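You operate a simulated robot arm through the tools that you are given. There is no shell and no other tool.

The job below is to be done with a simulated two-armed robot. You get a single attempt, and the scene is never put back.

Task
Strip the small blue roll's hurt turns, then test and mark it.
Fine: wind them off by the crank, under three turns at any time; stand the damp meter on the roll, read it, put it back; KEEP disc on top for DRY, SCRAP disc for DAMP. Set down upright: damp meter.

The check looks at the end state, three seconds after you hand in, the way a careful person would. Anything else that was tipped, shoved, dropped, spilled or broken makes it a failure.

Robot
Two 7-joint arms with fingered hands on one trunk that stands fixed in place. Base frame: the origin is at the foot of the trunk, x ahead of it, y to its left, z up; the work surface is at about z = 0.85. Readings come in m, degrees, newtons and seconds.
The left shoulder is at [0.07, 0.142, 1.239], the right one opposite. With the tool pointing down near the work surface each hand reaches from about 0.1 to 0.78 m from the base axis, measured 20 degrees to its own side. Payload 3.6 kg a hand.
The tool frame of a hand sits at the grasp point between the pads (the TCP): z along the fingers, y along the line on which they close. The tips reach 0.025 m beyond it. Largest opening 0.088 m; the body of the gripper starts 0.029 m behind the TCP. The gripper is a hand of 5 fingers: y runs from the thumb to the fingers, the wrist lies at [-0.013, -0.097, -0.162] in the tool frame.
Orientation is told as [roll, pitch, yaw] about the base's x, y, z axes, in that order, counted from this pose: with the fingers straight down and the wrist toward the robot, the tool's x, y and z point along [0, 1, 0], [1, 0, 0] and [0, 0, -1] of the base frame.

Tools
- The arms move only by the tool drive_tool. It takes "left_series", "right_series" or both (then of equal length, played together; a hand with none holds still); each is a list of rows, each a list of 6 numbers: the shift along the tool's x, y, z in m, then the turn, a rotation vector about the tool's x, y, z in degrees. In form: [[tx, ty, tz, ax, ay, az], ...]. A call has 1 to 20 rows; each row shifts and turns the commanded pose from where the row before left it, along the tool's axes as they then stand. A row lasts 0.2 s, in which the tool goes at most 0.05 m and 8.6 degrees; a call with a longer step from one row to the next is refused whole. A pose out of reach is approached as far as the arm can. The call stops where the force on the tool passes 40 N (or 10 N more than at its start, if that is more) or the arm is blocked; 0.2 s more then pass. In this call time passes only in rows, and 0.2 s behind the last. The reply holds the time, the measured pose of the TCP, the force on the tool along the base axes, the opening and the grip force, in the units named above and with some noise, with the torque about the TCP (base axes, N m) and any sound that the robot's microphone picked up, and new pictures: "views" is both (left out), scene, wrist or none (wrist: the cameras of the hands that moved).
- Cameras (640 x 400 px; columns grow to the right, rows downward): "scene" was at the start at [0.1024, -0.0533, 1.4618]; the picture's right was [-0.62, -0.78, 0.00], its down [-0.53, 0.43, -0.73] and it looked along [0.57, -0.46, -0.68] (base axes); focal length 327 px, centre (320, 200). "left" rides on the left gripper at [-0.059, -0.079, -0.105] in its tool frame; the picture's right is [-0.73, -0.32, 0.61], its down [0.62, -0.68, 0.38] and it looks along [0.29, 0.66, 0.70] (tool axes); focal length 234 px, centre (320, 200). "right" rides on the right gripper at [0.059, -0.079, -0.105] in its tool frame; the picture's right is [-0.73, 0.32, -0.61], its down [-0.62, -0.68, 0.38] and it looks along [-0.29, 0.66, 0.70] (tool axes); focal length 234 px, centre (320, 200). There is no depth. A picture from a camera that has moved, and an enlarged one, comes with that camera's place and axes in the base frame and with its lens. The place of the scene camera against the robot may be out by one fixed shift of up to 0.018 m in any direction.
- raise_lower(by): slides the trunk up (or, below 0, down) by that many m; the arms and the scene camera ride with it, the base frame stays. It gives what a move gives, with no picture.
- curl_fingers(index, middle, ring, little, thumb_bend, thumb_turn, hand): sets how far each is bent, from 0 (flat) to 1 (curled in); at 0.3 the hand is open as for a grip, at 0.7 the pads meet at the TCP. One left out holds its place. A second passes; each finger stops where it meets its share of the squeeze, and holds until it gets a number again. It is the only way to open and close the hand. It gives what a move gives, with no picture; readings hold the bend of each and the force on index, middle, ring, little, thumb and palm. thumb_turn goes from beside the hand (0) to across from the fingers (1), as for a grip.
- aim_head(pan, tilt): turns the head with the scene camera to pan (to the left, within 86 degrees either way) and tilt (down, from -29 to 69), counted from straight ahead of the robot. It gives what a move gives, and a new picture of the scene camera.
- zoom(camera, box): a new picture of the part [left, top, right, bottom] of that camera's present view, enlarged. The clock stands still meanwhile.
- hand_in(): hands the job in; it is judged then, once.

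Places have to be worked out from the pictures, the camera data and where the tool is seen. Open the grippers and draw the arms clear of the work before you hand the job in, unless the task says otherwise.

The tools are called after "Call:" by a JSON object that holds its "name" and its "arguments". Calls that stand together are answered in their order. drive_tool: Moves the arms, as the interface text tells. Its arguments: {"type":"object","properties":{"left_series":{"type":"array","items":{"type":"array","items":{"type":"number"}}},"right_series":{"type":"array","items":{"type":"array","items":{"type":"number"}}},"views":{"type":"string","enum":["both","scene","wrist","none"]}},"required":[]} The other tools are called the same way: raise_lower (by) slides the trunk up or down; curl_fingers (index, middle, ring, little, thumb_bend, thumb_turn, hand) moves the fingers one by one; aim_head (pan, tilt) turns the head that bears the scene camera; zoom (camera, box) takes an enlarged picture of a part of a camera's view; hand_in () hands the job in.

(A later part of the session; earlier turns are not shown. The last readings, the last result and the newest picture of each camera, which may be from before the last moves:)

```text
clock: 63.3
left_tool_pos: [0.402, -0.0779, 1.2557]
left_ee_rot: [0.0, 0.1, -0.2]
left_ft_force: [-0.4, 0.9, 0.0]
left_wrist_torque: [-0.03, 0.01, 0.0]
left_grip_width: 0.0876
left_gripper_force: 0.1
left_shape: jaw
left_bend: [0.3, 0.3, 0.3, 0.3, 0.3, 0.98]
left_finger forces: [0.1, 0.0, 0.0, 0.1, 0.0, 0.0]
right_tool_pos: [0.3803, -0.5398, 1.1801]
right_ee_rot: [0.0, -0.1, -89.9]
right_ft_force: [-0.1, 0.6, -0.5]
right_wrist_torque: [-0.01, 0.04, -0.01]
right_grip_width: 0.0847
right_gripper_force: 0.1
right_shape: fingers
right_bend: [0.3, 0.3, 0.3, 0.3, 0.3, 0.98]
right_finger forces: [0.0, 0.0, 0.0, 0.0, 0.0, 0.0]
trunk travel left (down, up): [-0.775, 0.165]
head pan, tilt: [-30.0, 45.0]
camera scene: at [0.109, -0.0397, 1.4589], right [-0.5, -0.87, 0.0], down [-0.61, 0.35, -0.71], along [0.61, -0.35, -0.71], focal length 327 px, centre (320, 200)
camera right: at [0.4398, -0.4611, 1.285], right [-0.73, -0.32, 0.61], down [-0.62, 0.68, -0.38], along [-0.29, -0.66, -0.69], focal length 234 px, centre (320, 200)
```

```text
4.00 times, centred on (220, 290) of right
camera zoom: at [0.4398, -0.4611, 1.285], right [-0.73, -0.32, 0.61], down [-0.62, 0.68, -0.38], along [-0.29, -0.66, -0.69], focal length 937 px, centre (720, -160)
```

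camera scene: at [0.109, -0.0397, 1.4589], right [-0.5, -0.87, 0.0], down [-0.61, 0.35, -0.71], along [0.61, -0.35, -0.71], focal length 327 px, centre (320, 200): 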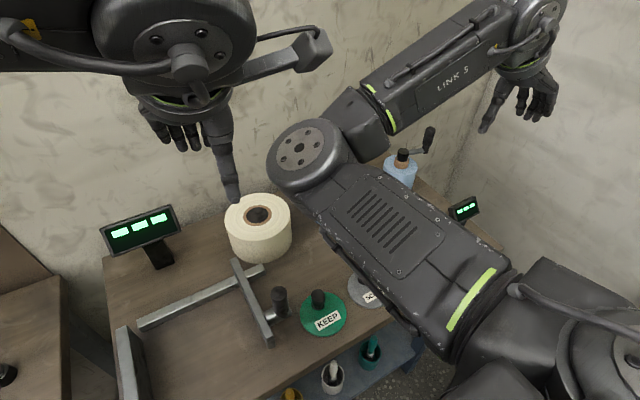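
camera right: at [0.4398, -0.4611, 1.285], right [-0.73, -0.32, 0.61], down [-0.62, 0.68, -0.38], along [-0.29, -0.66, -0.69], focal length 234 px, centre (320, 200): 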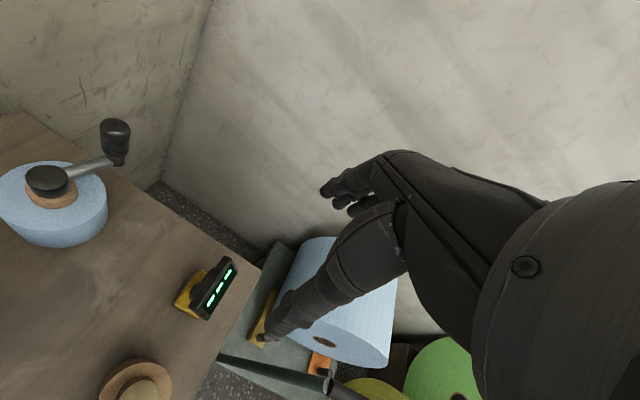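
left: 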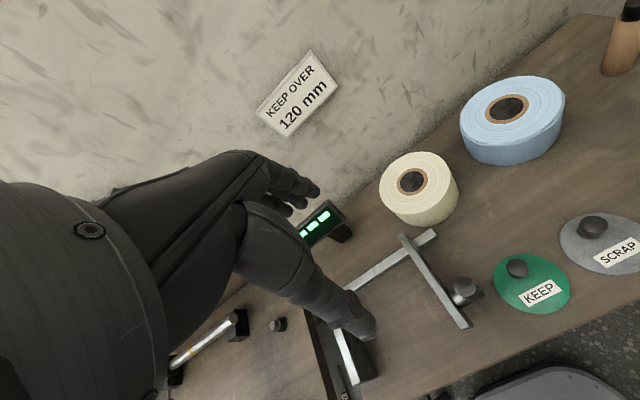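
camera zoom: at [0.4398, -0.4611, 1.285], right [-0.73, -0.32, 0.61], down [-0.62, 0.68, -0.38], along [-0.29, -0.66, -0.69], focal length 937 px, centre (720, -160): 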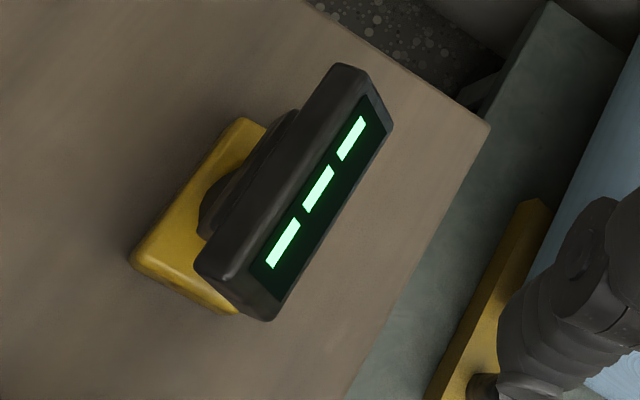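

Panel spans y −0.506…−0.572 (centre −0.539), right below the hand. I descend partway and check alignment.

Call:
{"name": "drive_tool", "arguments": {"right_series": [[0, -0.001, 0.045, 0, 0, 0], [0, 0, 0.045, 0, 0, 0], [0, 0, 0.045, 0, 0, 0], [0, 0, 0.03, 0, 0, 0]], "views": "both"}}

Call:
{"name": "zoom", "arguments": {"camera": "right", "box": [180, 130, 400, 330]}}

```text
clock: 64.3
left_tool_pos: [0.4014, -0.0809, 1.256]
left_ee_rot: [-0.1, 0.0, -0.1]
left_ft_force: [-1.0, -0.2, 0.2]
left_wrist_torque: [-0.03, 0.01, -0.05]
left_grip_width: 0.0879
left_gripper_force: 0.0
left_shape: jaw
left_bend: [0.3, 0.3, 0.3, 0.3, 0.3, 0.98]
left_finger forces: [0.1, 0.0, 0.0, 0.0, 0.1, 0.0]
right_tool_pos: [0.3787, -0.5388, 1.0148]
right_ee_rot: [-0.1, 0.0, -90.0]
right_ft_force: [-0.7, -0.4, 0.4]
right_wrist_torque: [-0.03, 0.0, 0.02]
right_grip_width: 0.0845
right_gripper_force: 0.0
right_shape: fingers
right_bend: [0.3, 0.3, 0.3, 0.3, 0.3, 0.98]
right_finger forces: [0.0, 0.0, 0.0, 0.0, 0.0, 0.0]
trunk travel left (down, up): [-0.775, 0.165]
head pan, tilt: [-30.0, 45.0]
camera scene: at [0.1084, -0.0423, 1.4589], right [-0.5, -0.87, 0.0], down [-0.61, 0.35, -0.71], along [0.61, -0.35, -0.71], focal length 327 px, centre (320, 200)
camera right: at [0.4383, -0.4602, 1.1199], right [-0.73, -0.32, 0.61], down [-0.62, 0.68, -0.38], along [-0.29, -0.66, -0.7], focal length 234 px, centre (320, 200)
```

scene: 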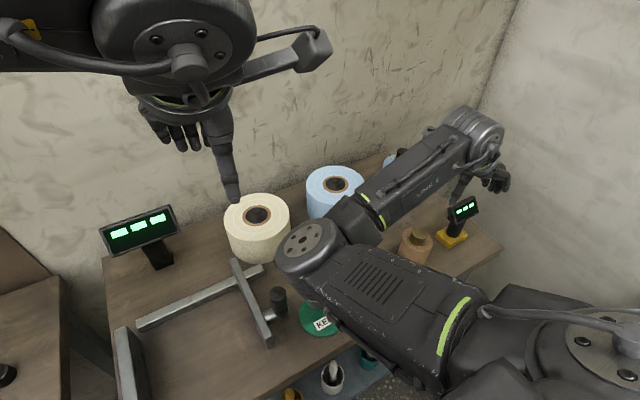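
right: 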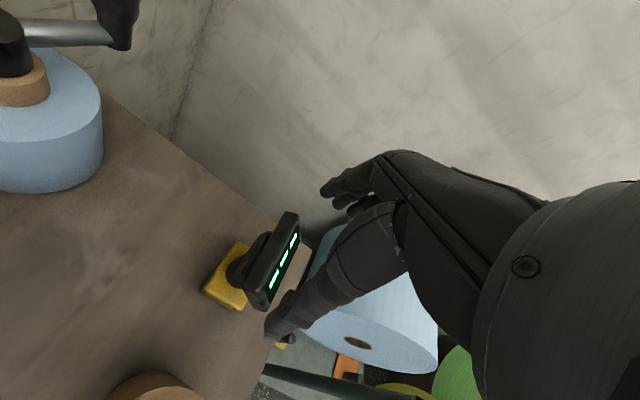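

```text
2.00 times, centred on (290, 230) of right
camera zoom: at [0.4383, -0.4602, 1.1199], right [-0.73, -0.32, 0.61], down [-0.62, 0.68, -0.38], along [-0.29, -0.66, -0.7], focal length 468 px, centre (380, 140)
```

zoom: 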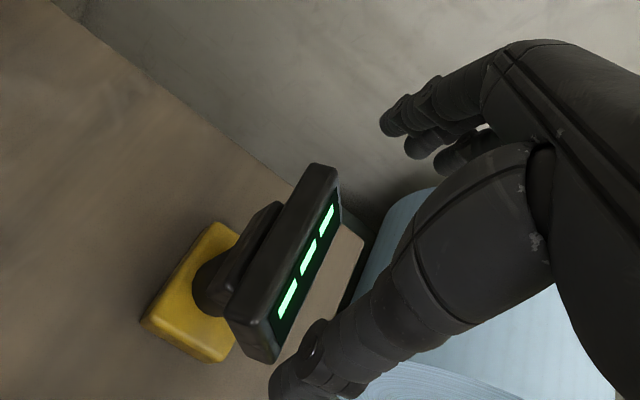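

Aligned: the panel lies between thumb and fingers line. I descend the remaining 6 cm.

Call:
{"name": "drive_tool", "arguments": {"right_series": [[0, 0, 0.02, 0, 0, 0], [0, 0, 0.02, 0, 0, 0], [0, 0, 0.018, 0, 0, 0]], "views": "both"}}

Call:
{"name": "zoom", "arguments": {"camera": "right", "box": [180, 130, 400, 330]}}

```text
clock: 65.1
left_tool_pos: [0.4007, -0.0801, 1.2555]
left_ee_rot: [0.0, 0.0, 0.0]
left_ft_force: [0.0, -0.4, -0.2]
left_wrist_torque: [0.01, -0.03, 0.01]
left_grip_width: 0.0878
left_gripper_force: 0.1
left_shape: jaw
left_bend: [0.3, 0.3, 0.3, 0.3, 0.3, 0.98]
left_finger forces: [0.0, 0.1, 0.0, 0.0, 0.0, 0.0]
right_tool_pos: [0.3792, -0.5398, 0.9582]
right_ee_rot: [0.1, -0.1, -90.0]
right_ft_force: [-1.0, -0.9, 3.0]
right_wrist_torque: [-0.05, -0.01, -0.05]
right_grip_width: 0.0866
right_gripper_force: 1.1
right_shape: fingers
right_bend: [0.29, 0.3, 0.3, 0.3, 0.3, 0.98]
right_finger forces: [2.4, 0.0, 0.0, 0.0, 0.7, 0.1]
trunk travel left (down, up): [-0.775, 0.165]
head pan, tilt: [-30.0, 45.0]
camera scene: at [0.1074, -0.0419, 1.459], right [-0.5, -0.87, 0.0], down [-0.61, 0.35, -0.71], along [0.61, -0.35, -0.71], focal length 327 px, centre (320, 200)
camera right: at [0.4374, -0.4614, 1.0641], right [-0.73, -0.32, 0.61], down [-0.62, 0.68, -0.38], along [-0.29, -0.66, -0.7], focal length 234 px, centre (320, 200)
```

scene: 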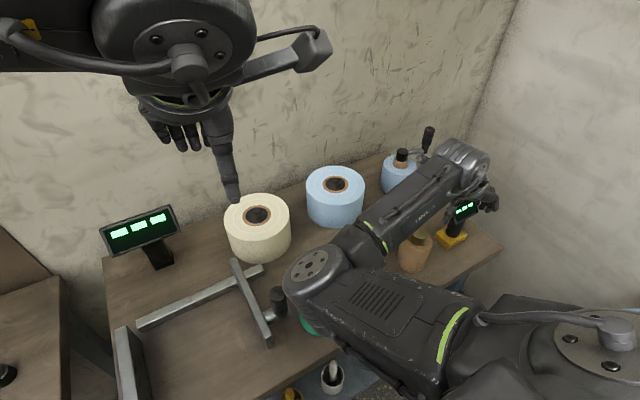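
right: 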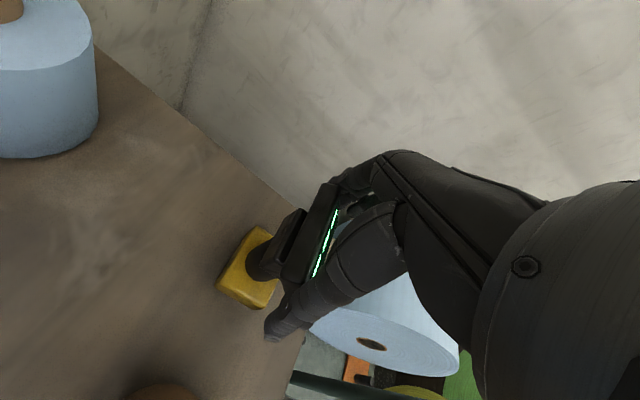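

```text
2.00 times, centred on (290, 230) of right
camera zoom: at [0.4374, -0.4614, 1.0641], right [-0.73, -0.32, 0.61], down [-0.62, 0.68, -0.38], along [-0.29, -0.66, -0.7], focal length 468 px, centre (380, 140)
```

zoom: 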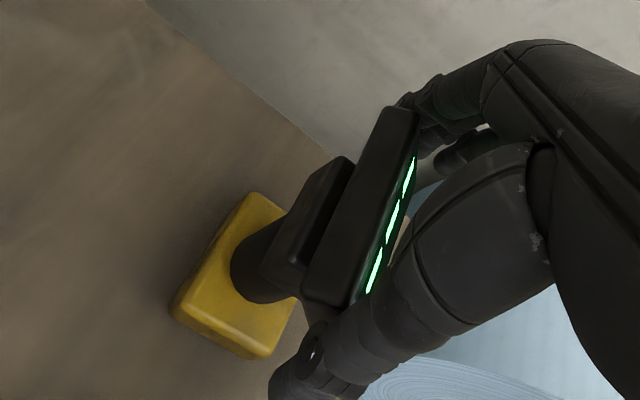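

Light touch from index and thumb on the panel edges. I close gently.

Call:
{"name": "curl_fingers", "arguments": {"hand": "right", "index": 0.4, "middle": 0.4, "ring": 0.4, "little": 0.4, "thumb_bend": 0.4}}

Call:
{"name": "zoom", "arguments": {"camera": "right", "box": [180, 130, 400, 330]}}

Call:
{"name": "zoom", "arguments": {"camera": "scene", "box": [410, 130, 530, 270]}}

```text
clock: 66.1
left_tool_pos: [0.4015, -0.0804, 1.2562]
left_ee_rot: [0.0, 0.0, -0.1]
left_ft_force: [0.2, -0.6, 0.9]
left_wrist_torque: [0.01, 0.02, 0.01]
left_grip_width: 0.0877
left_gripper_force: 0.1
left_shape: jaw
left_bend: [0.3, 0.3, 0.3, 0.3, 0.3, 0.98]
left_finger forces: [0.1, 0.0, 0.1, 0.1, 0.1, 0.1]
right_tool_pos: [0.3786, -0.5394, 0.9603]
right_ee_rot: [0.1, 0.0, -90.1]
right_ft_force: [-0.7, -3.2, 6.0]
right_wrist_torque: [-0.06, -0.02, -0.06]
right_grip_width: 0.0795
right_gripper_force: 8.6
right_shape: fingers
right_bend: [0.31, 0.39, 0.4, 0.4, 0.35, 0.98]
right_finger forces: [8.9, 1.1, 0.1, 0.0, 6.9, 0.1]
trunk travel left (down, up): [-0.775, 0.165]
head pan, tilt: [-30.0, 45.0]
```

```text
2.00 times, centred on (290, 230) of right
camera zoom: at [0.4374, -0.4611, 1.0642], right [-0.73, -0.32, 0.61], down [-0.62, 0.68, -0.38], along [-0.29, -0.66, -0.7], focal length 468 px, centre (380, 140)
```

zoom: 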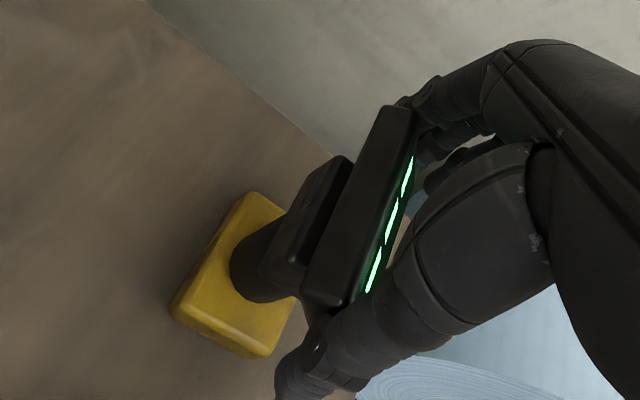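

```text
2.86 times, centred on (470, 200) of scene
camera zoom: at [0.1072, -0.0418, 1.459], right [-0.5, -0.87, 0.0], down [-0.61, 0.35, -0.71], along [0.61, -0.35, -0.71], focal length 934 px, centre (-109, 200)
```

zoom: 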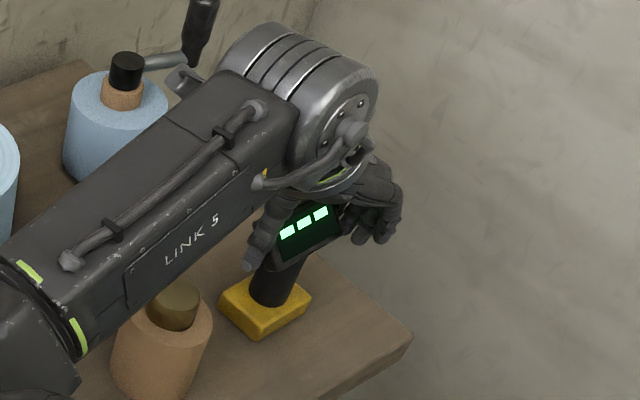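

The squeeze pushes the hand up 6 N — the fingers contact high on the panel corners. I'll open slightly and raise the hand 10 mm, then close again.

Call:
{"name": "curl_fingers", "arguments": {"hand": "right", "index": 0.3, "middle": 0.3, "ring": 0.3, "little": 0.3, "thumb_bend": 0.3}}

Call:
{"name": "drive_tool", "arguments": {"right_series": [[0, 0, -0.012, 0, 0, 0]], "views": "none"}}

Call:
{"name": "curl_fingers", "arguments": {"hand": "right", "index": 0.42, "middle": 0.42, "ring": 0.42, "little": 0.42, "thumb_bend": 0.42}}

Call:
{"name": "zoom", "arguments": {"camera": "right", "box": [180, 130, 400, 330]}}

```text
clock: 67.1
left_tool_pos: [0.402, -0.0809, 1.2562]
left_ee_rot: [0.0, -0.1, -0.1]
left_ft_force: [-0.7, -0.3, -0.6]
left_wrist_torque: [-0.01, -0.02, 0.0]
left_grip_width: 0.0878
left_gripper_force: 0.0
left_shape: jaw
left_bend: [0.3, 0.3, 0.3, 0.3, 0.3, 0.98]
left_finger forces: [0.1, 0.0, 0.1, 0.0, 0.1, 0.1]
right_tool_pos: [0.3781, -0.539, 0.9592]
right_ee_rot: [0.0, -0.1, -90.1]
right_ft_force: [-1.2, -0.7, 2.2]
right_wrist_torque: [-0.03, -0.02, 0.02]
right_grip_width: 0.0865
right_gripper_force: 0.6
right_shape: fingers
right_bend: [0.29, 0.3, 0.3, 0.3, 0.3, 0.98]
right_finger forces: [1.5, 0.0, 0.1, 0.0, 0.7, 0.1]
trunk travel left (down, up): [-0.775, 0.165]
head pan, tilt: [-30.0, 45.0]
```

```text
clock: 67.5
left_tool_pos: [0.4014, -0.0809, 1.255]
left_ee_rot: [0.0, 0.0, -0.1]
left_ft_force: [-0.1, 0.4, -0.1]
left_wrist_torque: [0.01, 0.01, -0.01]
left_grip_width: 0.0876
left_gripper_force: 0.1
left_shape: jaw
left_bend: [0.3, 0.3, 0.3, 0.3, 0.3, 0.98]
left_finger forces: [0.0, 0.1, 0.1, 0.0, 0.0, 0.0]
right_tool_pos: [0.3784, -0.5386, 0.9689]
right_ee_rot: [0.2, 0.2, -90.0]
right_ft_force: [0.4, -0.1, -0.2]
right_wrist_torque: [-0.03, -0.01, -0.01]
right_grip_width: 0.0849
right_gripper_force: 0.0
right_shape: fingers
right_bend: [0.3, 0.3, 0.3, 0.3, 0.3, 0.98]
right_finger forces: [0.0, 0.0, 0.1, 0.0, 0.0, 0.0]
trunk travel left (down, up): [-0.775, 0.165]
head pan, tilt: [-30.0, 45.0]
```

```text
clock: 68.5
left_tool_pos: [0.4004, -0.0806, 1.2566]
left_ee_rot: [0.0, 0.0, -0.1]
left_ft_force: [0.5, 0.8, 0.2]
left_wrist_torque: [0.0, 0.03, 0.01]
left_grip_width: 0.0876
left_gripper_force: 0.0
left_shape: jaw
left_bend: [0.3, 0.3, 0.3, 0.3, 0.3, 0.98]
left_finger forces: [0.0, 0.0, 0.0, 0.1, 0.0, 0.0]
right_tool_pos: [0.3792, -0.5402, 0.9687]
right_ee_rot: [0.0, 0.0, -89.9]
right_ft_force: [0.4, -2.1, 1.3]
right_wrist_torque: [0.03, 0.0, 0.0]
right_grip_width: 0.0713
right_gripper_force: 4.8
right_shape: fingers
right_bend: [0.37, 0.4, 0.42, 0.42, 0.37, 0.99]
right_finger forces: [4.1, 1.2, 0.0, 0.0, 4.5, 0.0]
trunk travel left (down, up): [-0.775, 0.165]
head pan, tilt: [-30.0, 45.0]
```

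```text
2.00 times, centred on (290, 230) of right
camera zoom: at [0.4377, -0.4609, 1.0744], right [-0.73, -0.32, 0.61], down [-0.62, 0.68, -0.38], along [-0.29, -0.66, -0.7], focal length 468 px, centre (380, 140)
```

zoom: 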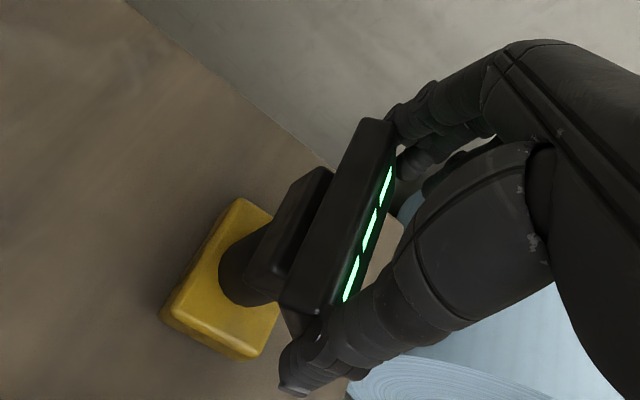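

Now the pads meet the panel edges (71 mm) with little vertical force. I squeeze a bit more for a secure hold.

Call:
{"name": "curl_fingers", "arguments": {"hand": "right", "index": 0.47, "middle": 0.49, "ring": 0.49, "little": 0.49, "thumb_bend": 0.48}}

Call:
{"name": "drive_tool", "arguments": {"right_series": [[0, 0, -0.005, 0, 0, 0], [0, 0, -0.005, 0, 0, 0]], "views": "both"}}

Call:
{"name": "zoom", "arguments": {"camera": "right", "box": [180, 130, 400, 330]}}

```text
clock: 69.5
left_tool_pos: [0.4005, -0.0788, 1.2554]
left_ee_rot: [0.0, 0.0, -0.1]
left_ft_force: [-0.7, -0.6, 0.9]
left_wrist_torque: [0.0, -0.01, 0.01]
left_grip_width: 0.0875
left_gripper_force: 0.1
left_shape: jaw
left_bend: [0.3, 0.3, 0.3, 0.3, 0.3, 0.98]
left_finger forces: [0.0, 0.0, 0.0, 0.1, 0.0, 0.1]
right_tool_pos: [0.3786, -0.5375, 0.9699]
right_ee_rot: [-0.1, 0.0, -90.0]
right_ft_force: [0.3, -3.0, 4.3]
right_wrist_torque: [-0.16, 0.03, -0.03]
right_grip_width: 0.0692
right_gripper_force: 10.1
right_shape: fingers
right_bend: [0.38, 0.43, 0.49, 0.49, 0.38, 0.99]
right_finger forces: [6.5, 4.0, 0.0, 0.1, 8.6, 0.0]
trunk travel left (down, up): [-0.775, 0.165]
head pan, tilt: [-30.0, 45.0]
```

```text
clock: 70.1
left_tool_pos: [0.4015, -0.0816, 1.2541]
left_ee_rot: [0.0, 0.1, 0.0]
left_ft_force: [0.3, -0.4, -0.7]
left_wrist_torque: [-0.03, -0.01, 0.02]
left_grip_width: 0.0874
left_gripper_force: 0.0
left_shape: jaw
left_bend: [0.3, 0.3, 0.3, 0.3, 0.3, 0.98]
left_finger forces: [0.1, 0.1, 0.1, 0.1, 0.1, 0.0]
right_tool_pos: [0.3784, -0.5372, 0.9772]
right_ee_rot: [0.1, 0.0, -90.0]
right_ft_force: [-0.7, 0.4, -2.1]
right_wrist_torque: [-0.01, -0.03, 0.0]
right_grip_width: 0.0686
right_gripper_force: 8.5
right_shape: fingers
right_bend: [0.39, 0.46, 0.49, 0.49, 0.38, 0.99]
right_finger forces: [5.8, 2.5, 0.0, 0.0, 8.0, 0.0]
trunk travel left (down, up): [-0.775, 0.165]
head pan, tilt: [-30.0, 45.0]
camera scene: at [0.1081, -0.0422, 1.4588], right [-0.5, -0.87, 0.0], down [-0.61, 0.35, -0.71], along [0.61, -0.35, -0.71], focal length 327 px, centre (320, 200)
camera right: at [0.4373, -0.46, 1.0823], right [-0.73, -0.32, 0.61], down [-0.62, 0.68, -0.38], along [-0.29, -0.66, -0.7], focal length 234 px, centre (320, 200)
```

scene: 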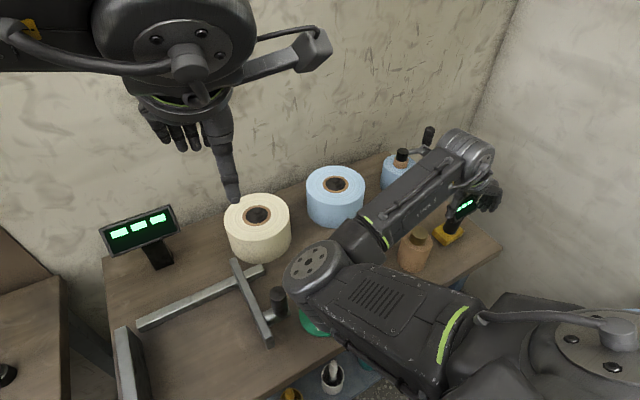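
right: 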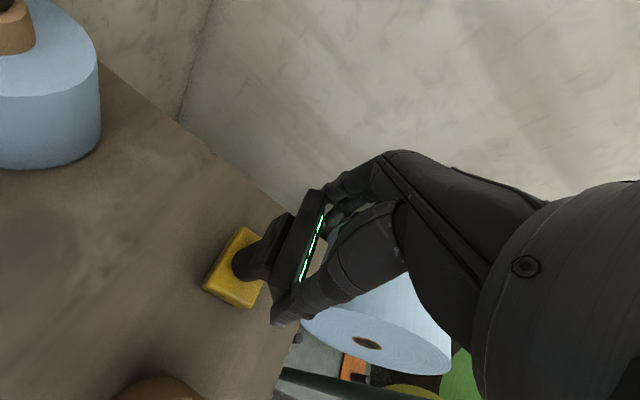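

```text
2.00 times, centred on (290, 230) of right
camera zoom: at [0.4373, -0.46, 1.0823], right [-0.73, -0.32, 0.61], down [-0.62, 0.68, -0.38], along [-0.29, -0.66, -0.7], focal length 468 px, centre (380, 140)
```

zoom: 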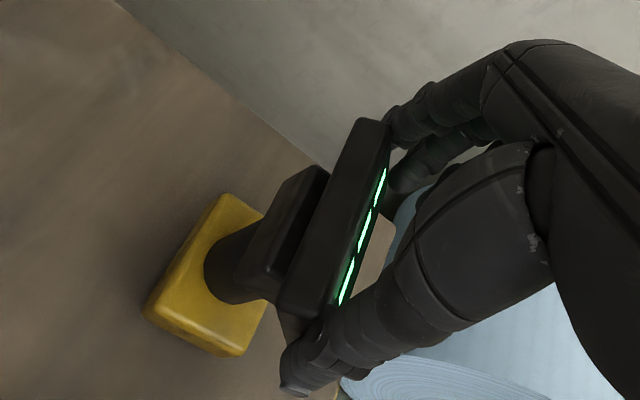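

Weight of about 2 N is on the hand and the meter moves with it. I lift further and check its attitude.

Call:
{"name": "drive_tool", "arguments": {"right_series": [[0, 0, -0.02, 0, 0, 0], [0, 0, -0.02, 0, 0, 0]], "views": "none"}}

Call:
{"name": "zoom", "arguments": {"camera": "right", "box": [180, 130, 400, 330]}}

Call:
{"name": "zoom", "arguments": {"camera": "scene", "box": [410, 130, 530, 270]}}

```text
clock: 70.7
left_tool_pos: [0.4021, -0.0808, 1.2557]
left_ee_rot: [0.0, 0.1, -0.1]
left_ft_force: [-0.5, -0.2, -0.1]
left_wrist_torque: [0.01, -0.02, -0.01]
left_grip_width: 0.0877
left_gripper_force: 0.2
left_shape: jaw
left_bend: [0.3, 0.3, 0.3, 0.3, 0.3, 0.98]
left_finger forces: [0.0, 0.0, 0.0, 0.1, 0.0, 0.0]
right_tool_pos: [0.3806, -0.5376, 1.0188]
right_ee_rot: [0.0, -0.1, -90.0]
right_ft_force: [0.7, 0.4, -0.8]
right_wrist_torque: [0.02, 0.02, 0.01]
right_grip_width: 0.0688
right_gripper_force: 7.9
right_shape: fingers
right_bend: [0.39, 0.46, 0.49, 0.49, 0.38, 0.99]
right_finger forces: [5.8, 2.4, 0.0, 0.1, 8.0, 0.0]
trunk travel left (down, up): [-0.775, 0.165]
head pan, tilt: [-30.0, 45.0]
```

```text
2.00 times, centred on (290, 230) of right
camera zoom: at [0.4397, -0.4599, 1.1226], right [-0.73, -0.32, 0.61], down [-0.62, 0.68, -0.38], along [-0.29, -0.66, -0.7], focal length 468 px, centre (380, 140)
```

zoom: 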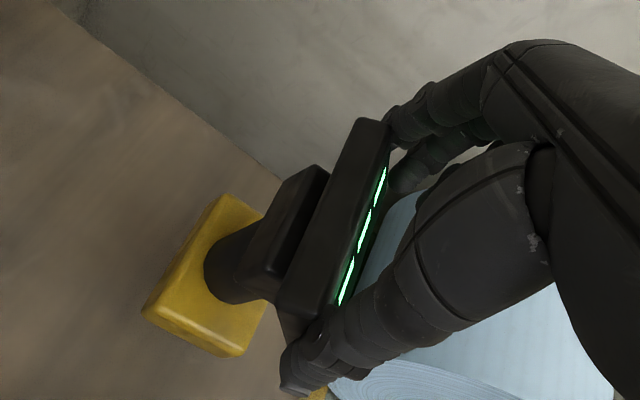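

```text
2.86 times, centred on (470, 200) of scene
camera zoom: at [0.1082, -0.0421, 1.4588], right [-0.5, -0.87, 0.0], down [-0.61, 0.35, -0.71], along [0.61, -0.35, -0.71], focal length 934 px, centre (-109, 200)
```

zoom: 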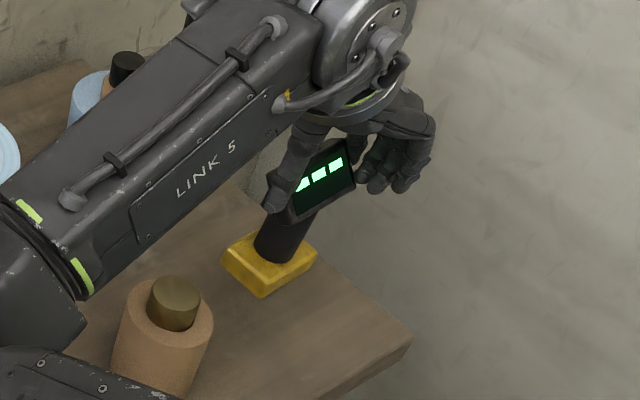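

Held well, nearly upright. I raise it and carry it to above the near side of the roll (base target (0.555, -0.361)).

Call:
{"name": "drive_tool", "arguments": {"right_series": [[0, 0, -0.035, 0, 0, 0], [0, 0, -0.035, 0, 0, 0], [0, 0, -0.035, 0, 0, 0], [0.0215, -0.0225, 0, 0, 0, 0], [0.0215, -0.0225, 0, 0, 0, 0], [0.0215, -0.0225, 0, 0, 0, 0], [0.0215, -0.0225, 0, 0, 0, 0], [0.0215, -0.0225, 0, 0, 0, 0], [0.0215, -0.0225, 0, 0, 0, 0], [0.0215, -0.0225, 0, 0, 0, 0], [0.0205, -0.0225, 0, 0, 0, 0]], "views": "both"}}

```text
clock: 73.1
left_tool_pos: [0.4028, -0.0807, 1.2535]
left_ee_rot: [0.0, 0.1, 0.0]
left_ft_force: [-0.1, 0.1, -0.9]
left_wrist_torque: [0.0, 0.0, 0.02]
left_grip_width: 0.0875
left_gripper_force: 0.0
left_shape: jaw
left_bend: [0.3, 0.3, 0.3, 0.3, 0.3, 0.98]
left_finger forces: [0.0, 0.0, 0.1, 0.0, 0.0, 0.0]
right_tool_pos: [0.573, -0.4012, 1.1196]
right_ee_rot: [0.0, 0.0, -90.0]
right_ft_force: [0.0, 0.5, -1.2]
right_wrist_torque: [0.0, -0.02, -0.01]
right_grip_width: 0.0671
right_gripper_force: 5.8
right_shape: fingers
right_bend: [0.39, 0.49, 0.49, 0.49, 0.4, 0.99]
right_finger forces: [6.5, 0.0, 0.0, 0.0, 6.4, 0.0]
right hand out of reach, approached as far as the arm can: row 7, 8, 9, 10, 11
trunk travel left (down, up): [-0.775, 0.165]
head pan, tilt: [-30.0, 45.0]
camera scene: at [0.1091, -0.0419, 1.4588], right [-0.5, -0.87, 0.0], down [-0.61, 0.35, -0.71], along [0.61, -0.35, -0.71], focal length 327 px, centre (320, 200)
camera right: at [0.6331, -0.3219, 1.2244], right [-0.73, -0.32, 0.61], down [-0.62, 0.68, -0.38], along [-0.29, -0.66, -0.7], focal length 234 px, centre (320, 200)
```

scene: 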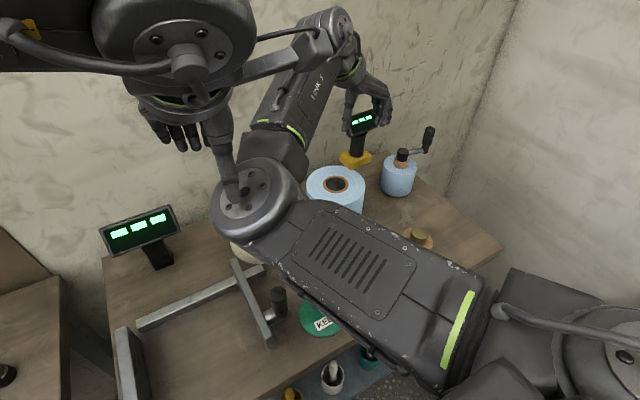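
right: 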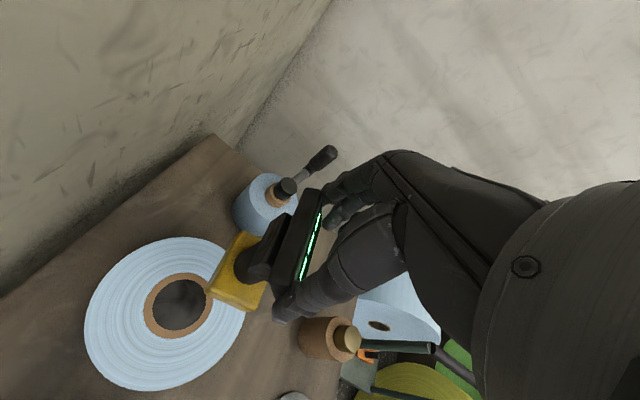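

The right arm is at its limit with this elbow/wrist posture, and its elbow is close to the left hand. I move the left hand up and away first.

Call:
{"name": "drive_tool", "arguments": {"left_series": [[0.01, 0, -0.04, 0, 0, 0], [0.03, 0, -0.03, 0, 0, 0], [0.045, 0, 0, 0, 0, 0], [0.045, 0, 0, 0, 0, 0], [0.045, 0, 0, 0, 0, 0], [0.045, -0.01, 0, 0, 0, 0]], "views": "scene"}}

```text
clock: 74.5
left_tool_pos: [0.3894, 0.1415, 1.3248]
left_ee_rot: [-0.3, 0.0, -0.1]
left_ft_force: [-0.1, -0.3, 0.2]
left_wrist_torque: [-0.05, -0.02, -0.01]
left_grip_width: 0.0877
left_gripper_force: 0.0
left_shape: jaw
left_bend: [0.3, 0.3, 0.3, 0.3, 0.3, 0.98]
left_finger forces: [0.0, 0.1, 0.0, 0.0, 0.0, 0.0]
right_tool_pos: [0.573, -0.3976, 1.1214]
right_ee_rot: [0.0, -0.1, -90.0]
right_ft_force: [-0.6, 0.3, -1.0]
right_wrist_torque: [0.0, 0.01, -0.01]
right_grip_width: 0.0674
right_gripper_force: 6.2
right_shape: fingers
right_bend: [0.39, 0.49, 0.49, 0.49, 0.4, 0.99]
right_finger forces: [6.2, 0.2, 0.1, 0.0, 6.4, 0.0]
trunk travel left (down, up): [-0.775, 0.165]
head pan, tilt: [-30.0, 45.0]
camera scene: at [0.1073, -0.0392, 1.459], right [-0.5, -0.87, 0.0], down [-0.61, 0.35, -0.71], along [0.61, -0.36, -0.71], focal length 327 px, centre (320, 200)
```

scene: 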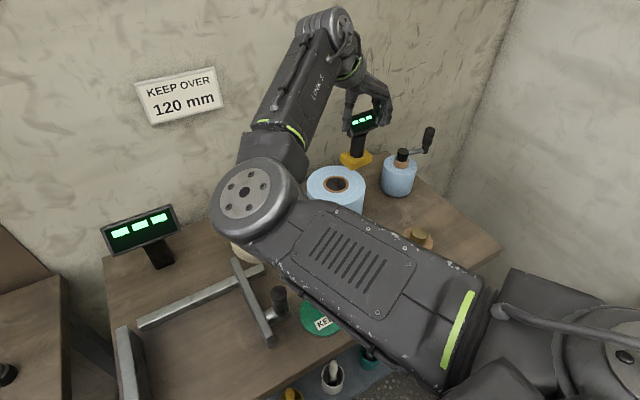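

Now I rotate the right hand by +40° yaw in place, which should relieve the wrist limit.

Call:
{"name": "drive_tool", "arguments": {"right_series": [[0, 0, 0, 0, 0, -8], [0, 0, 0, 0, 0, -8], [0, 0, 0, 0, 0, -8], [0, 0, 0, 0, 0, -8], [0, 0, 0, 0, 0, -8]], "views": "both"}}

```text
clock: 75.7
left_tool_pos: [0.391, 0.1396, 1.3252]
left_ee_rot: [0.0, 0.0, -0.1]
left_ft_force: [0.3, -0.6, -0.2]
left_wrist_torque: [-0.03, -0.03, 0.05]
left_grip_width: 0.0877
left_gripper_force: 0.1
left_shape: jaw
left_bend: [0.3, 0.3, 0.3, 0.3, 0.3, 0.98]
left_finger forces: [0.0, 0.1, 0.1, 0.0, 0.0, 0.0]
right_tool_pos: [0.5714, -0.3984, 1.121]
right_ee_rot: [-0.1, 0.0, -49.9]
right_ft_force: [-0.7, -0.4, -1.1]
right_wrist_torque: [0.02, 0.02, -0.01]
right_grip_width: 0.0669
right_gripper_force: 6.4
right_shape: fingers
right_bend: [0.39, 0.49, 0.49, 0.49, 0.4, 0.99]
right_finger forces: [6.2, 0.1, 0.1, 0.0, 6.2, 0.1]
trunk travel left (down, up): [-0.775, 0.165]
head pan, tilt: [-30.0, 45.0]
camera scene: at [0.1081, -0.042, 1.4589], right [-0.5, -0.87, 0.0], down [-0.61, 0.35, -0.71], along [0.61, -0.35, -0.71], focal length 327 px, centre (320, 200)
camera right: at [0.5665, -0.3018, 1.226], right [-0.35, -0.71, 0.61], down [-0.92, 0.12, -0.38], along [0.2, -0.69, -0.7], focal length 234 px, centre (320, 200)
```

scene: 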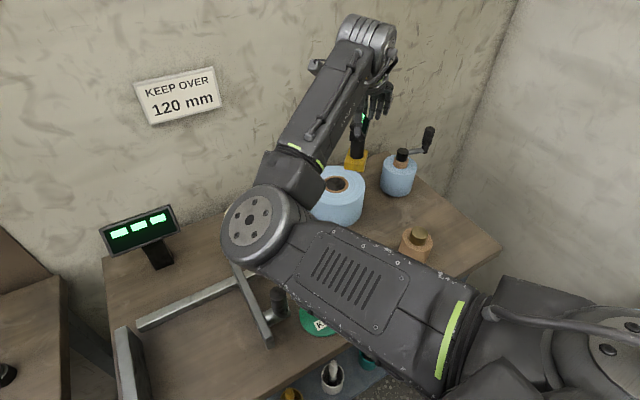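
right: 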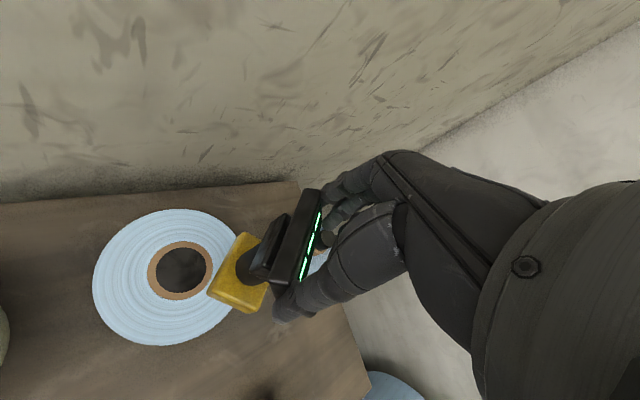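

The meter now points toward the front-right; placing it on the roll's front-right annulus (TCP target (0.561, -0.3905)) suits its narrow side. I shift and lower to ~1.5 cm above.

Call:
{"name": "drive_tool", "arguments": {"right_series": [[-0.0029, -0.0128, 0, 0, 0, 0], [0, 0, 0.02, 0, 0, 0], [0, 0, 0.02, 0, 0, 0], [0, 0, 0.015, 0, 0, 0]], "views": "both"}}

Call:
{"name": "zoom", "arguments": {"camera": "right", "box": [60, 180, 380, 380]}}

Call:
{"name": "zoom", "arguments": {"camera": "scene", "box": [290, 100, 430, 240]}}

```text
clock: 76.7
left_tool_pos: [0.3941, 0.1389, 1.3259]
left_ee_rot: [0.1, -0.1, -0.1]
left_ft_force: [-0.2, -0.5, -0.2]
left_wrist_torque: [0.04, 0.03, 0.01]
left_grip_width: 0.0879
left_gripper_force: 0.0
left_shape: jaw
left_bend: [0.3, 0.3, 0.3, 0.3, 0.3, 0.98]
left_finger forces: [0.0, 0.0, 0.1, 0.0, 0.0, 0.1]
right_tool_pos: [0.5664, -0.3962, 1.0651]
right_ee_rot: [0.0, 0.0, -50.0]
right_ft_force: [-0.5, 0.4, -1.2]
right_wrist_torque: [-0.01, -0.01, -0.01]
right_grip_width: 0.067
right_gripper_force: 6.4
right_shape: fingers
right_bend: [0.39, 0.49, 0.49, 0.49, 0.4, 0.99]
right_finger forces: [6.3, 0.1, 0.0, 0.0, 6.2, 0.1]
right hand out of reach, approached as far as the arm can: row 1
trunk travel left (down, up): [-0.775, 0.165]
head pan, tilt: [-30.0, 45.0]
camera scene: at [0.1084, -0.0422, 1.4589], right [-0.5, -0.87, 0.0], down [-0.61, 0.35, -0.71], along [0.61, -0.35, -0.71], focal length 327 px, centre (320, 200)
camera right: at [0.5619, -0.2993, 1.1704], right [-0.35, -0.71, 0.61], down [-0.92, 0.12, -0.38], along [0.2, -0.69, -0.7], focal length 234 px, centre (320, 200)
```

scene: 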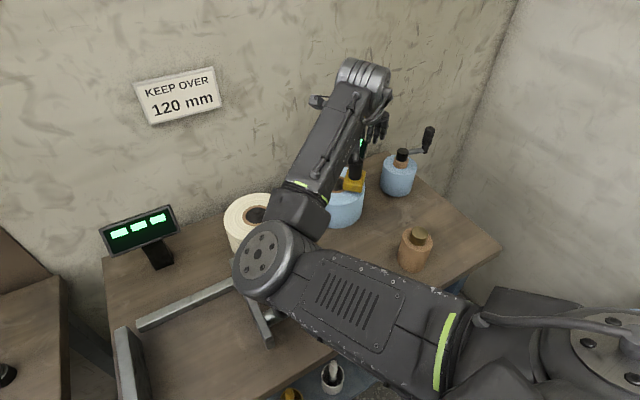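
right: 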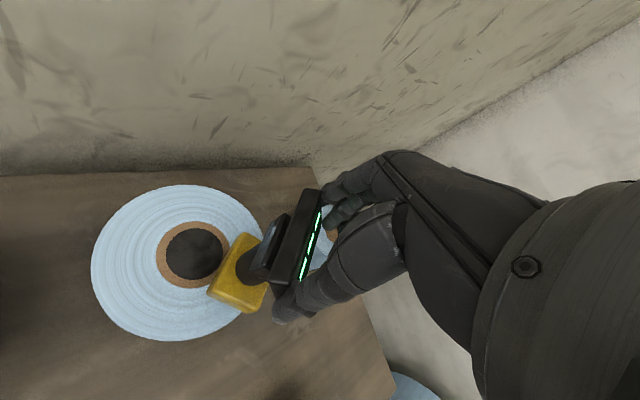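

```text
2.00 times, centred on (220, 280) of right
camera zoom: at [0.5619, -0.2993, 1.1704], right [-0.35, -0.71, 0.61], down [-0.92, 0.12, -0.38], along [0.2, -0.69, -0.7], focal length 468 px, centre (520, 40)
```

zoom: 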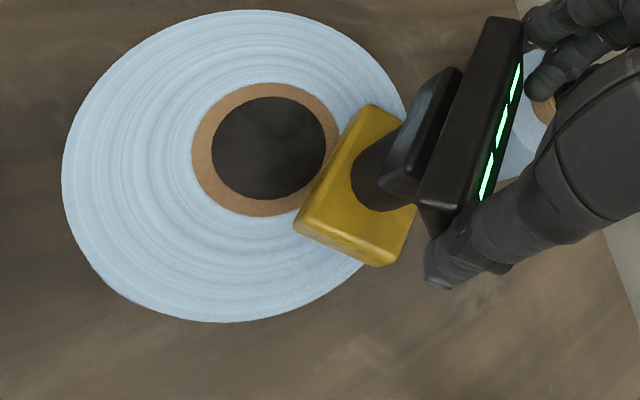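

```text
2.86 times, centred on (360, 170) of scene
camera zoom: at [0.1084, -0.0422, 1.4589], right [-0.5, -0.87, 0.0], down [-0.61, 0.35, -0.71], along [0.61, -0.35, -0.71], focal length 934 px, centre (206, 286)
```

zoom: 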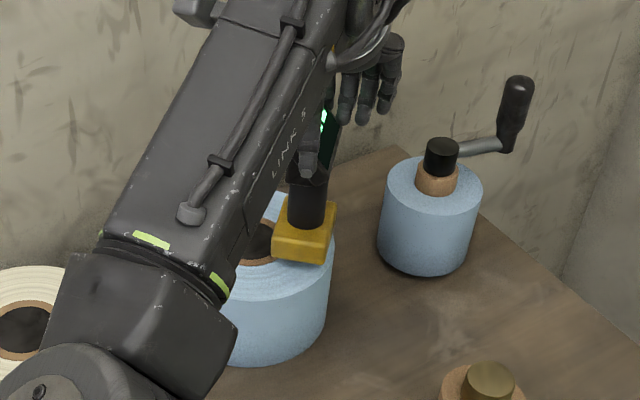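

Estimated base footprint is centred at (0.5665, -0.3955), mostly on the paper annulus. I lower slowly toward contact.

Call:
{"name": "drive_tool", "arguments": {"right_series": [[0, 0, 0.004, 0, 0, 0], [0, 0, 0.004, 0, 0, 0], [0, 0, 0.003, 0, 0, 0]], "views": "none"}}

Call:
{"name": "drive_tool", "arguments": {"right_series": [[0, 0, 0.002, 0, 0, 0]], "views": "none"}}

Call:
{"name": "drive_tool", "arguments": {"right_series": [[0, 0, 0.002, 0, 0, 0]], "views": "wrist"}}

```text
clock: 77.5
left_tool_pos: [0.393, 0.1388, 1.3249]
left_ee_rot: [-0.1, 0.0, -0.1]
left_ft_force: [0.8, -1.1, 0.1]
left_wrist_torque: [0.0, -0.02, 0.0]
left_grip_width: 0.0876
left_gripper_force: 0.0
left_shape: jaw
left_bend: [0.3, 0.3, 0.3, 0.3, 0.3, 0.98]
left_finger forces: [0.1, 0.0, 0.0, 0.0, 0.1, 0.1]
right_tool_pos: [0.567, -0.3979, 1.0557]
right_ee_rot: [0.0, 0.0, -50.0]
right_ft_force: [-0.1, -0.9, 0.0]
right_wrist_torque: [-0.03, -0.02, 0.01]
right_grip_width: 0.0671
right_gripper_force: 6.5
right_shape: fingers
right_bend: [0.39, 0.49, 0.49, 0.49, 0.4, 0.99]
right_finger forces: [6.4, 0.3, 0.1, 0.0, 6.4, 0.0]
trunk travel left (down, up): [-0.775, 0.165]
head pan, tilt: [-30.0, 45.0]
```

```text
clock: 77.9
left_tool_pos: [0.3902, 0.1385, 1.3263]
left_ee_rot: [0.1, -0.1, -0.2]
left_ft_force: [-0.7, 0.3, -0.2]
left_wrist_torque: [0.0, 0.05, -0.01]
left_grip_width: 0.0878
left_gripper_force: 0.0
left_shape: jaw
left_bend: [0.3, 0.3, 0.3, 0.3, 0.3, 0.98]
left_finger forces: [0.0, 0.0, 0.0, 0.1, 0.1, 0.0]
right_tool_pos: [0.5651, -0.3975, 1.0533]
right_ee_rot: [0.0, -0.2, -50.0]
right_ft_force: [-1.8, -1.3, 5.5]
right_wrist_torque: [-0.14, -0.04, -0.03]
right_grip_width: 0.0674
right_gripper_force: 7.3
right_shape: fingers
right_bend: [0.39, 0.49, 0.49, 0.49, 0.4, 1.0]
right_finger forces: [6.8, 2.5, 0.0, 0.1, 6.8, 0.0]
trunk travel left (down, up): [-0.775, 0.165]
head pan, tilt: [-30.0, 45.0]
```

```text
clock: 78.3
left_tool_pos: [0.3903, 0.1398, 1.3264]
left_ee_rot: [-0.1, -0.1, -0.2]
left_ft_force: [0.1, -0.5, 0.2]
left_wrist_torque: [0.0, -0.02, 0.02]
left_grip_width: 0.0877
left_gripper_force: 0.0
left_shape: jaw
left_bend: [0.3, 0.3, 0.3, 0.3, 0.3, 0.98]
left_finger forces: [0.0, 0.0, 0.1, 0.1, 0.0, 0.0]
right_tool_pos: [0.5647, -0.3971, 1.0518]
right_ee_rot: [0.2, -0.3, -50.1]
right_ft_force: [-1.5, -0.6, 9.5]
right_wrist_torque: [-0.2, -0.11, -0.06]
right_grip_width: 0.0671
right_gripper_force: 8.7
right_shape: fingers
right_bend: [0.39, 0.48, 0.49, 0.49, 0.4, 1.0]
right_finger forces: [7.0, 3.6, 0.0, 0.0, 7.3, 0.1]
trunk travel left (down, up): [-0.775, 0.165]
head pan, tilt: [-30.0, 45.0]
camera right: at [0.56, -0.299, 1.1569], right [-0.35, -0.71, 0.61], down [-0.91, 0.12, -0.39], along [0.2, -0.69, -0.69], focal length 234 px, centre (320, 200)
```

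right: 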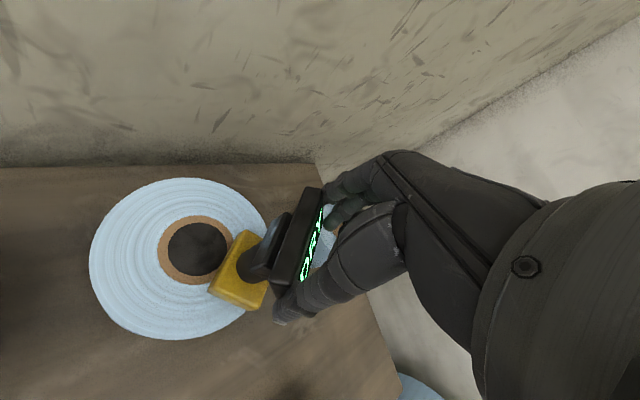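

The meter is down and the display changed. Let me read it.

Call:
{"name": "zoom", "arguments": {"camera": "right", "box": [280, 190, 350, 290]}}

Call:
{"name": "zoom", "arguments": {"camera": "scene", "box": [330, 120, 390, 200]}}

```text
4.00 times, centred on (315, 240) of right
camera zoom: at [0.56, -0.299, 1.1569], right [-0.35, -0.71, 0.61], down [-0.91, 0.12, -0.39], along [0.2, -0.69, -0.69], focal length 937 px, centre (340, 40)
```

zoom: 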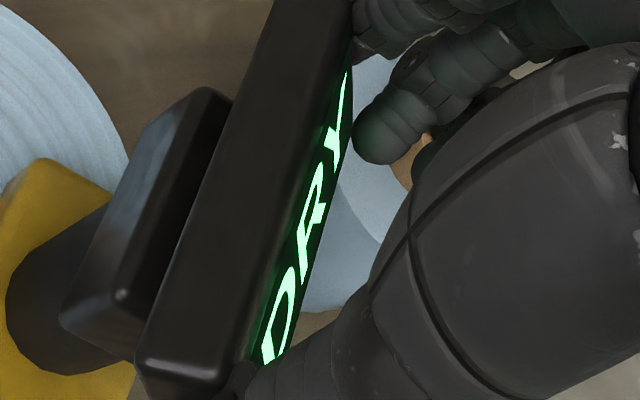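

```text
5.00 times, centred on (360, 160) of scene
camera zoom: at [0.1051, -0.0407, 1.4593], right [-0.5, -0.87, 0.0], down [-0.61, 0.35, -0.71], along [0.61, -0.35, -0.71], focal length 1634 px, centre (120, 400)
```

zoom: 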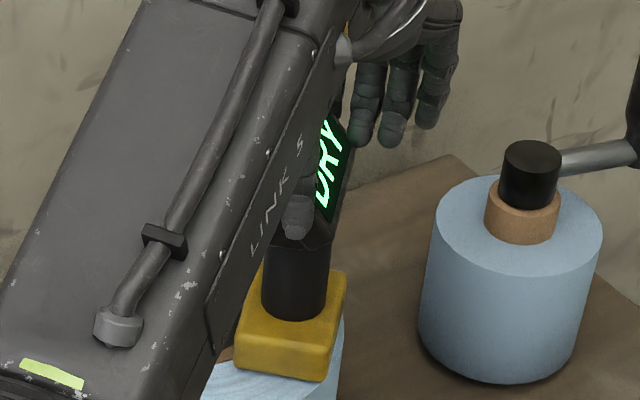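

It reads DRY. I relieve the downward push, loosen the grip so that it stands by itself, and re-read after a moment.

Call:
{"name": "drive_tool", "arguments": {"right_series": [[0, 0, -0.003, 0, 0, 0]], "views": "none"}}

Call:
{"name": "curl_fingers", "arguments": {"hand": "right", "index": 0.36, "middle": 0.36, "ring": 0.36, "little": 0.36, "thumb_bend": 0.36}}

Call:
{"name": "curl_fingers", "arguments": {"hand": "right", "index": 0.3, "middle": 0.3, "ring": 0.3, "little": 0.3, "thumb_bend": 0.3}}

Call:
{"name": "zoom", "arguments": {"camera": "scene", "box": [310, 120, 400, 220]}}

Call:
{"name": "zoom", "arguments": {"camera": "right", "box": [60, 160, 380, 360]}}

```text
clock: 78.7
left_tool_pos: [0.3919, 0.1394, 1.3255]
left_ee_rot: [0.1, 0.0, -0.1]
left_ft_force: [0.3, -0.8, -0.3]
left_wrist_torque: [-0.04, -0.01, -0.01]
left_grip_width: 0.0878
left_gripper_force: 0.0
left_shape: jaw
left_bend: [0.3, 0.3, 0.3, 0.3, 0.3, 0.98]
left_finger forces: [0.0, 0.0, 0.0, 0.0, 0.0, 0.1]
right_tool_pos: [0.5673, -0.3971, 1.0524]
right_ee_rot: [0.0, 0.0, -49.9]
right_ft_force: [-2.2, -0.6, 2.9]
right_wrist_torque: [-0.05, 0.0, -0.04]
right_grip_width: 0.0673
right_gripper_force: 7.5
right_shape: fingers
right_bend: [0.39, 0.49, 0.49, 0.49, 0.4, 1.0]
right_finger forces: [6.4, 1.2, 0.1, 0.0, 6.9, 0.0]
trunk travel left (down, up): [-0.775, 0.165]
head pan, tilt: [-30.0, 45.0]
```

```text
clock: 79.7
left_tool_pos: [0.394, 0.1398, 1.325]
left_ee_rot: [-0.1, 0.0, -0.1]
left_ft_force: [0.5, 0.5, 0.4]
left_wrist_torque: [0.0, 0.0, 0.0]
left_grip_width: 0.0877
left_gripper_force: 0.0
left_shape: jaw
left_bend: [0.3, 0.3, 0.3, 0.3, 0.3, 0.98]
left_finger forces: [0.0, 0.0, 0.0, 0.0, 0.0, 0.0]
right_tool_pos: [0.5668, -0.3969, 1.0538]
right_ee_rot: [0.0, -0.1, -50.1]
right_ft_force: [0.3, -0.4, -0.9]
right_wrist_torque: [-0.02, 0.0, 0.04]
right_grip_width: 0.0727
right_gripper_force: 0.4
right_shape: fingers
right_bend: [0.36, 0.36, 0.36, 0.36, 0.35, 0.98]
right_finger forces: [0.0, 0.1, 0.1, 0.0, 0.4, 0.1]
trunk travel left (down, up): [-0.775, 0.165]
head pan, tilt: [-30.0, 45.0]
```

```text
clock: 80.7
left_tool_pos: [0.3922, 0.1384, 1.3248]
left_ee_rot: [0.0, 0.0, -0.1]
left_ft_force: [0.0, 0.0, -0.3]
left_wrist_torque: [0.02, -0.03, -0.01]
left_grip_width: 0.0877
left_gripper_force: 0.0
left_shape: jaw
left_bend: [0.3, 0.3, 0.3, 0.3, 0.3, 0.98]
left_finger forces: [0.0, 0.0, 0.0, 0.0, 0.0, 0.0]
right_tool_pos: [0.5673, -0.3981, 1.054]
right_ee_rot: [0.0, 0.0, -50.0]
right_ft_force: [1.0, 0.2, -0.4]
right_wrist_torque: [0.02, 0.01, 0.0]
right_grip_width: 0.0842
right_gripper_force: 0.0
right_shape: fingers
right_bend: [0.3, 0.3, 0.3, 0.3, 0.3, 0.98]
right_finger forces: [0.0, 0.0, 0.0, 0.1, 0.0, 0.0]
trunk travel left (down, up): [-0.775, 0.165]
head pan, tilt: [-30.0, 45.0]
```

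```text
4.00 times, centred on (355, 170) of scene
camera zoom: at [0.1082, -0.042, 1.4589], right [-0.5, -0.87, 0.0], down [-0.61, 0.35, -0.71], along [0.61, -0.35, -0.71], focal length 1307 px, centre (180, 320)
```

zoom: 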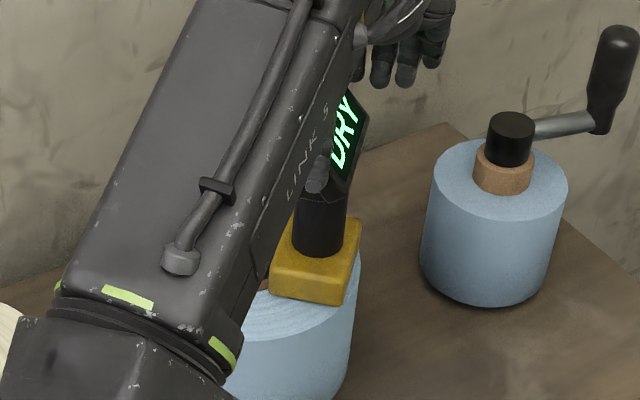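

```text
2.00 times, centred on (220, 260) of right
camera zoom: at [0.5621, -0.3001, 1.158], right [-0.35, -0.71, 0.61], down [-0.92, 0.12, -0.38], along [0.2, -0.69, -0.7], focal length 468 px, centre (520, 80)
```

zoom: 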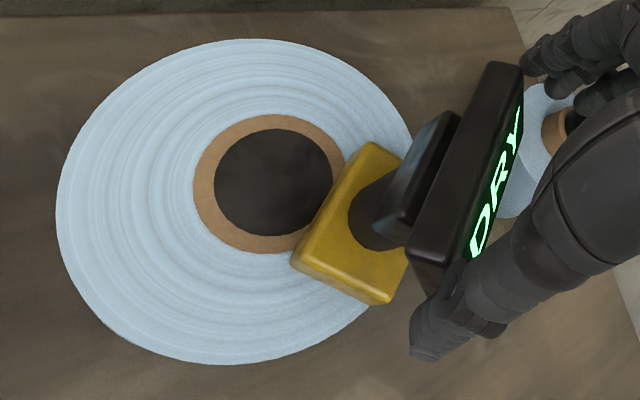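

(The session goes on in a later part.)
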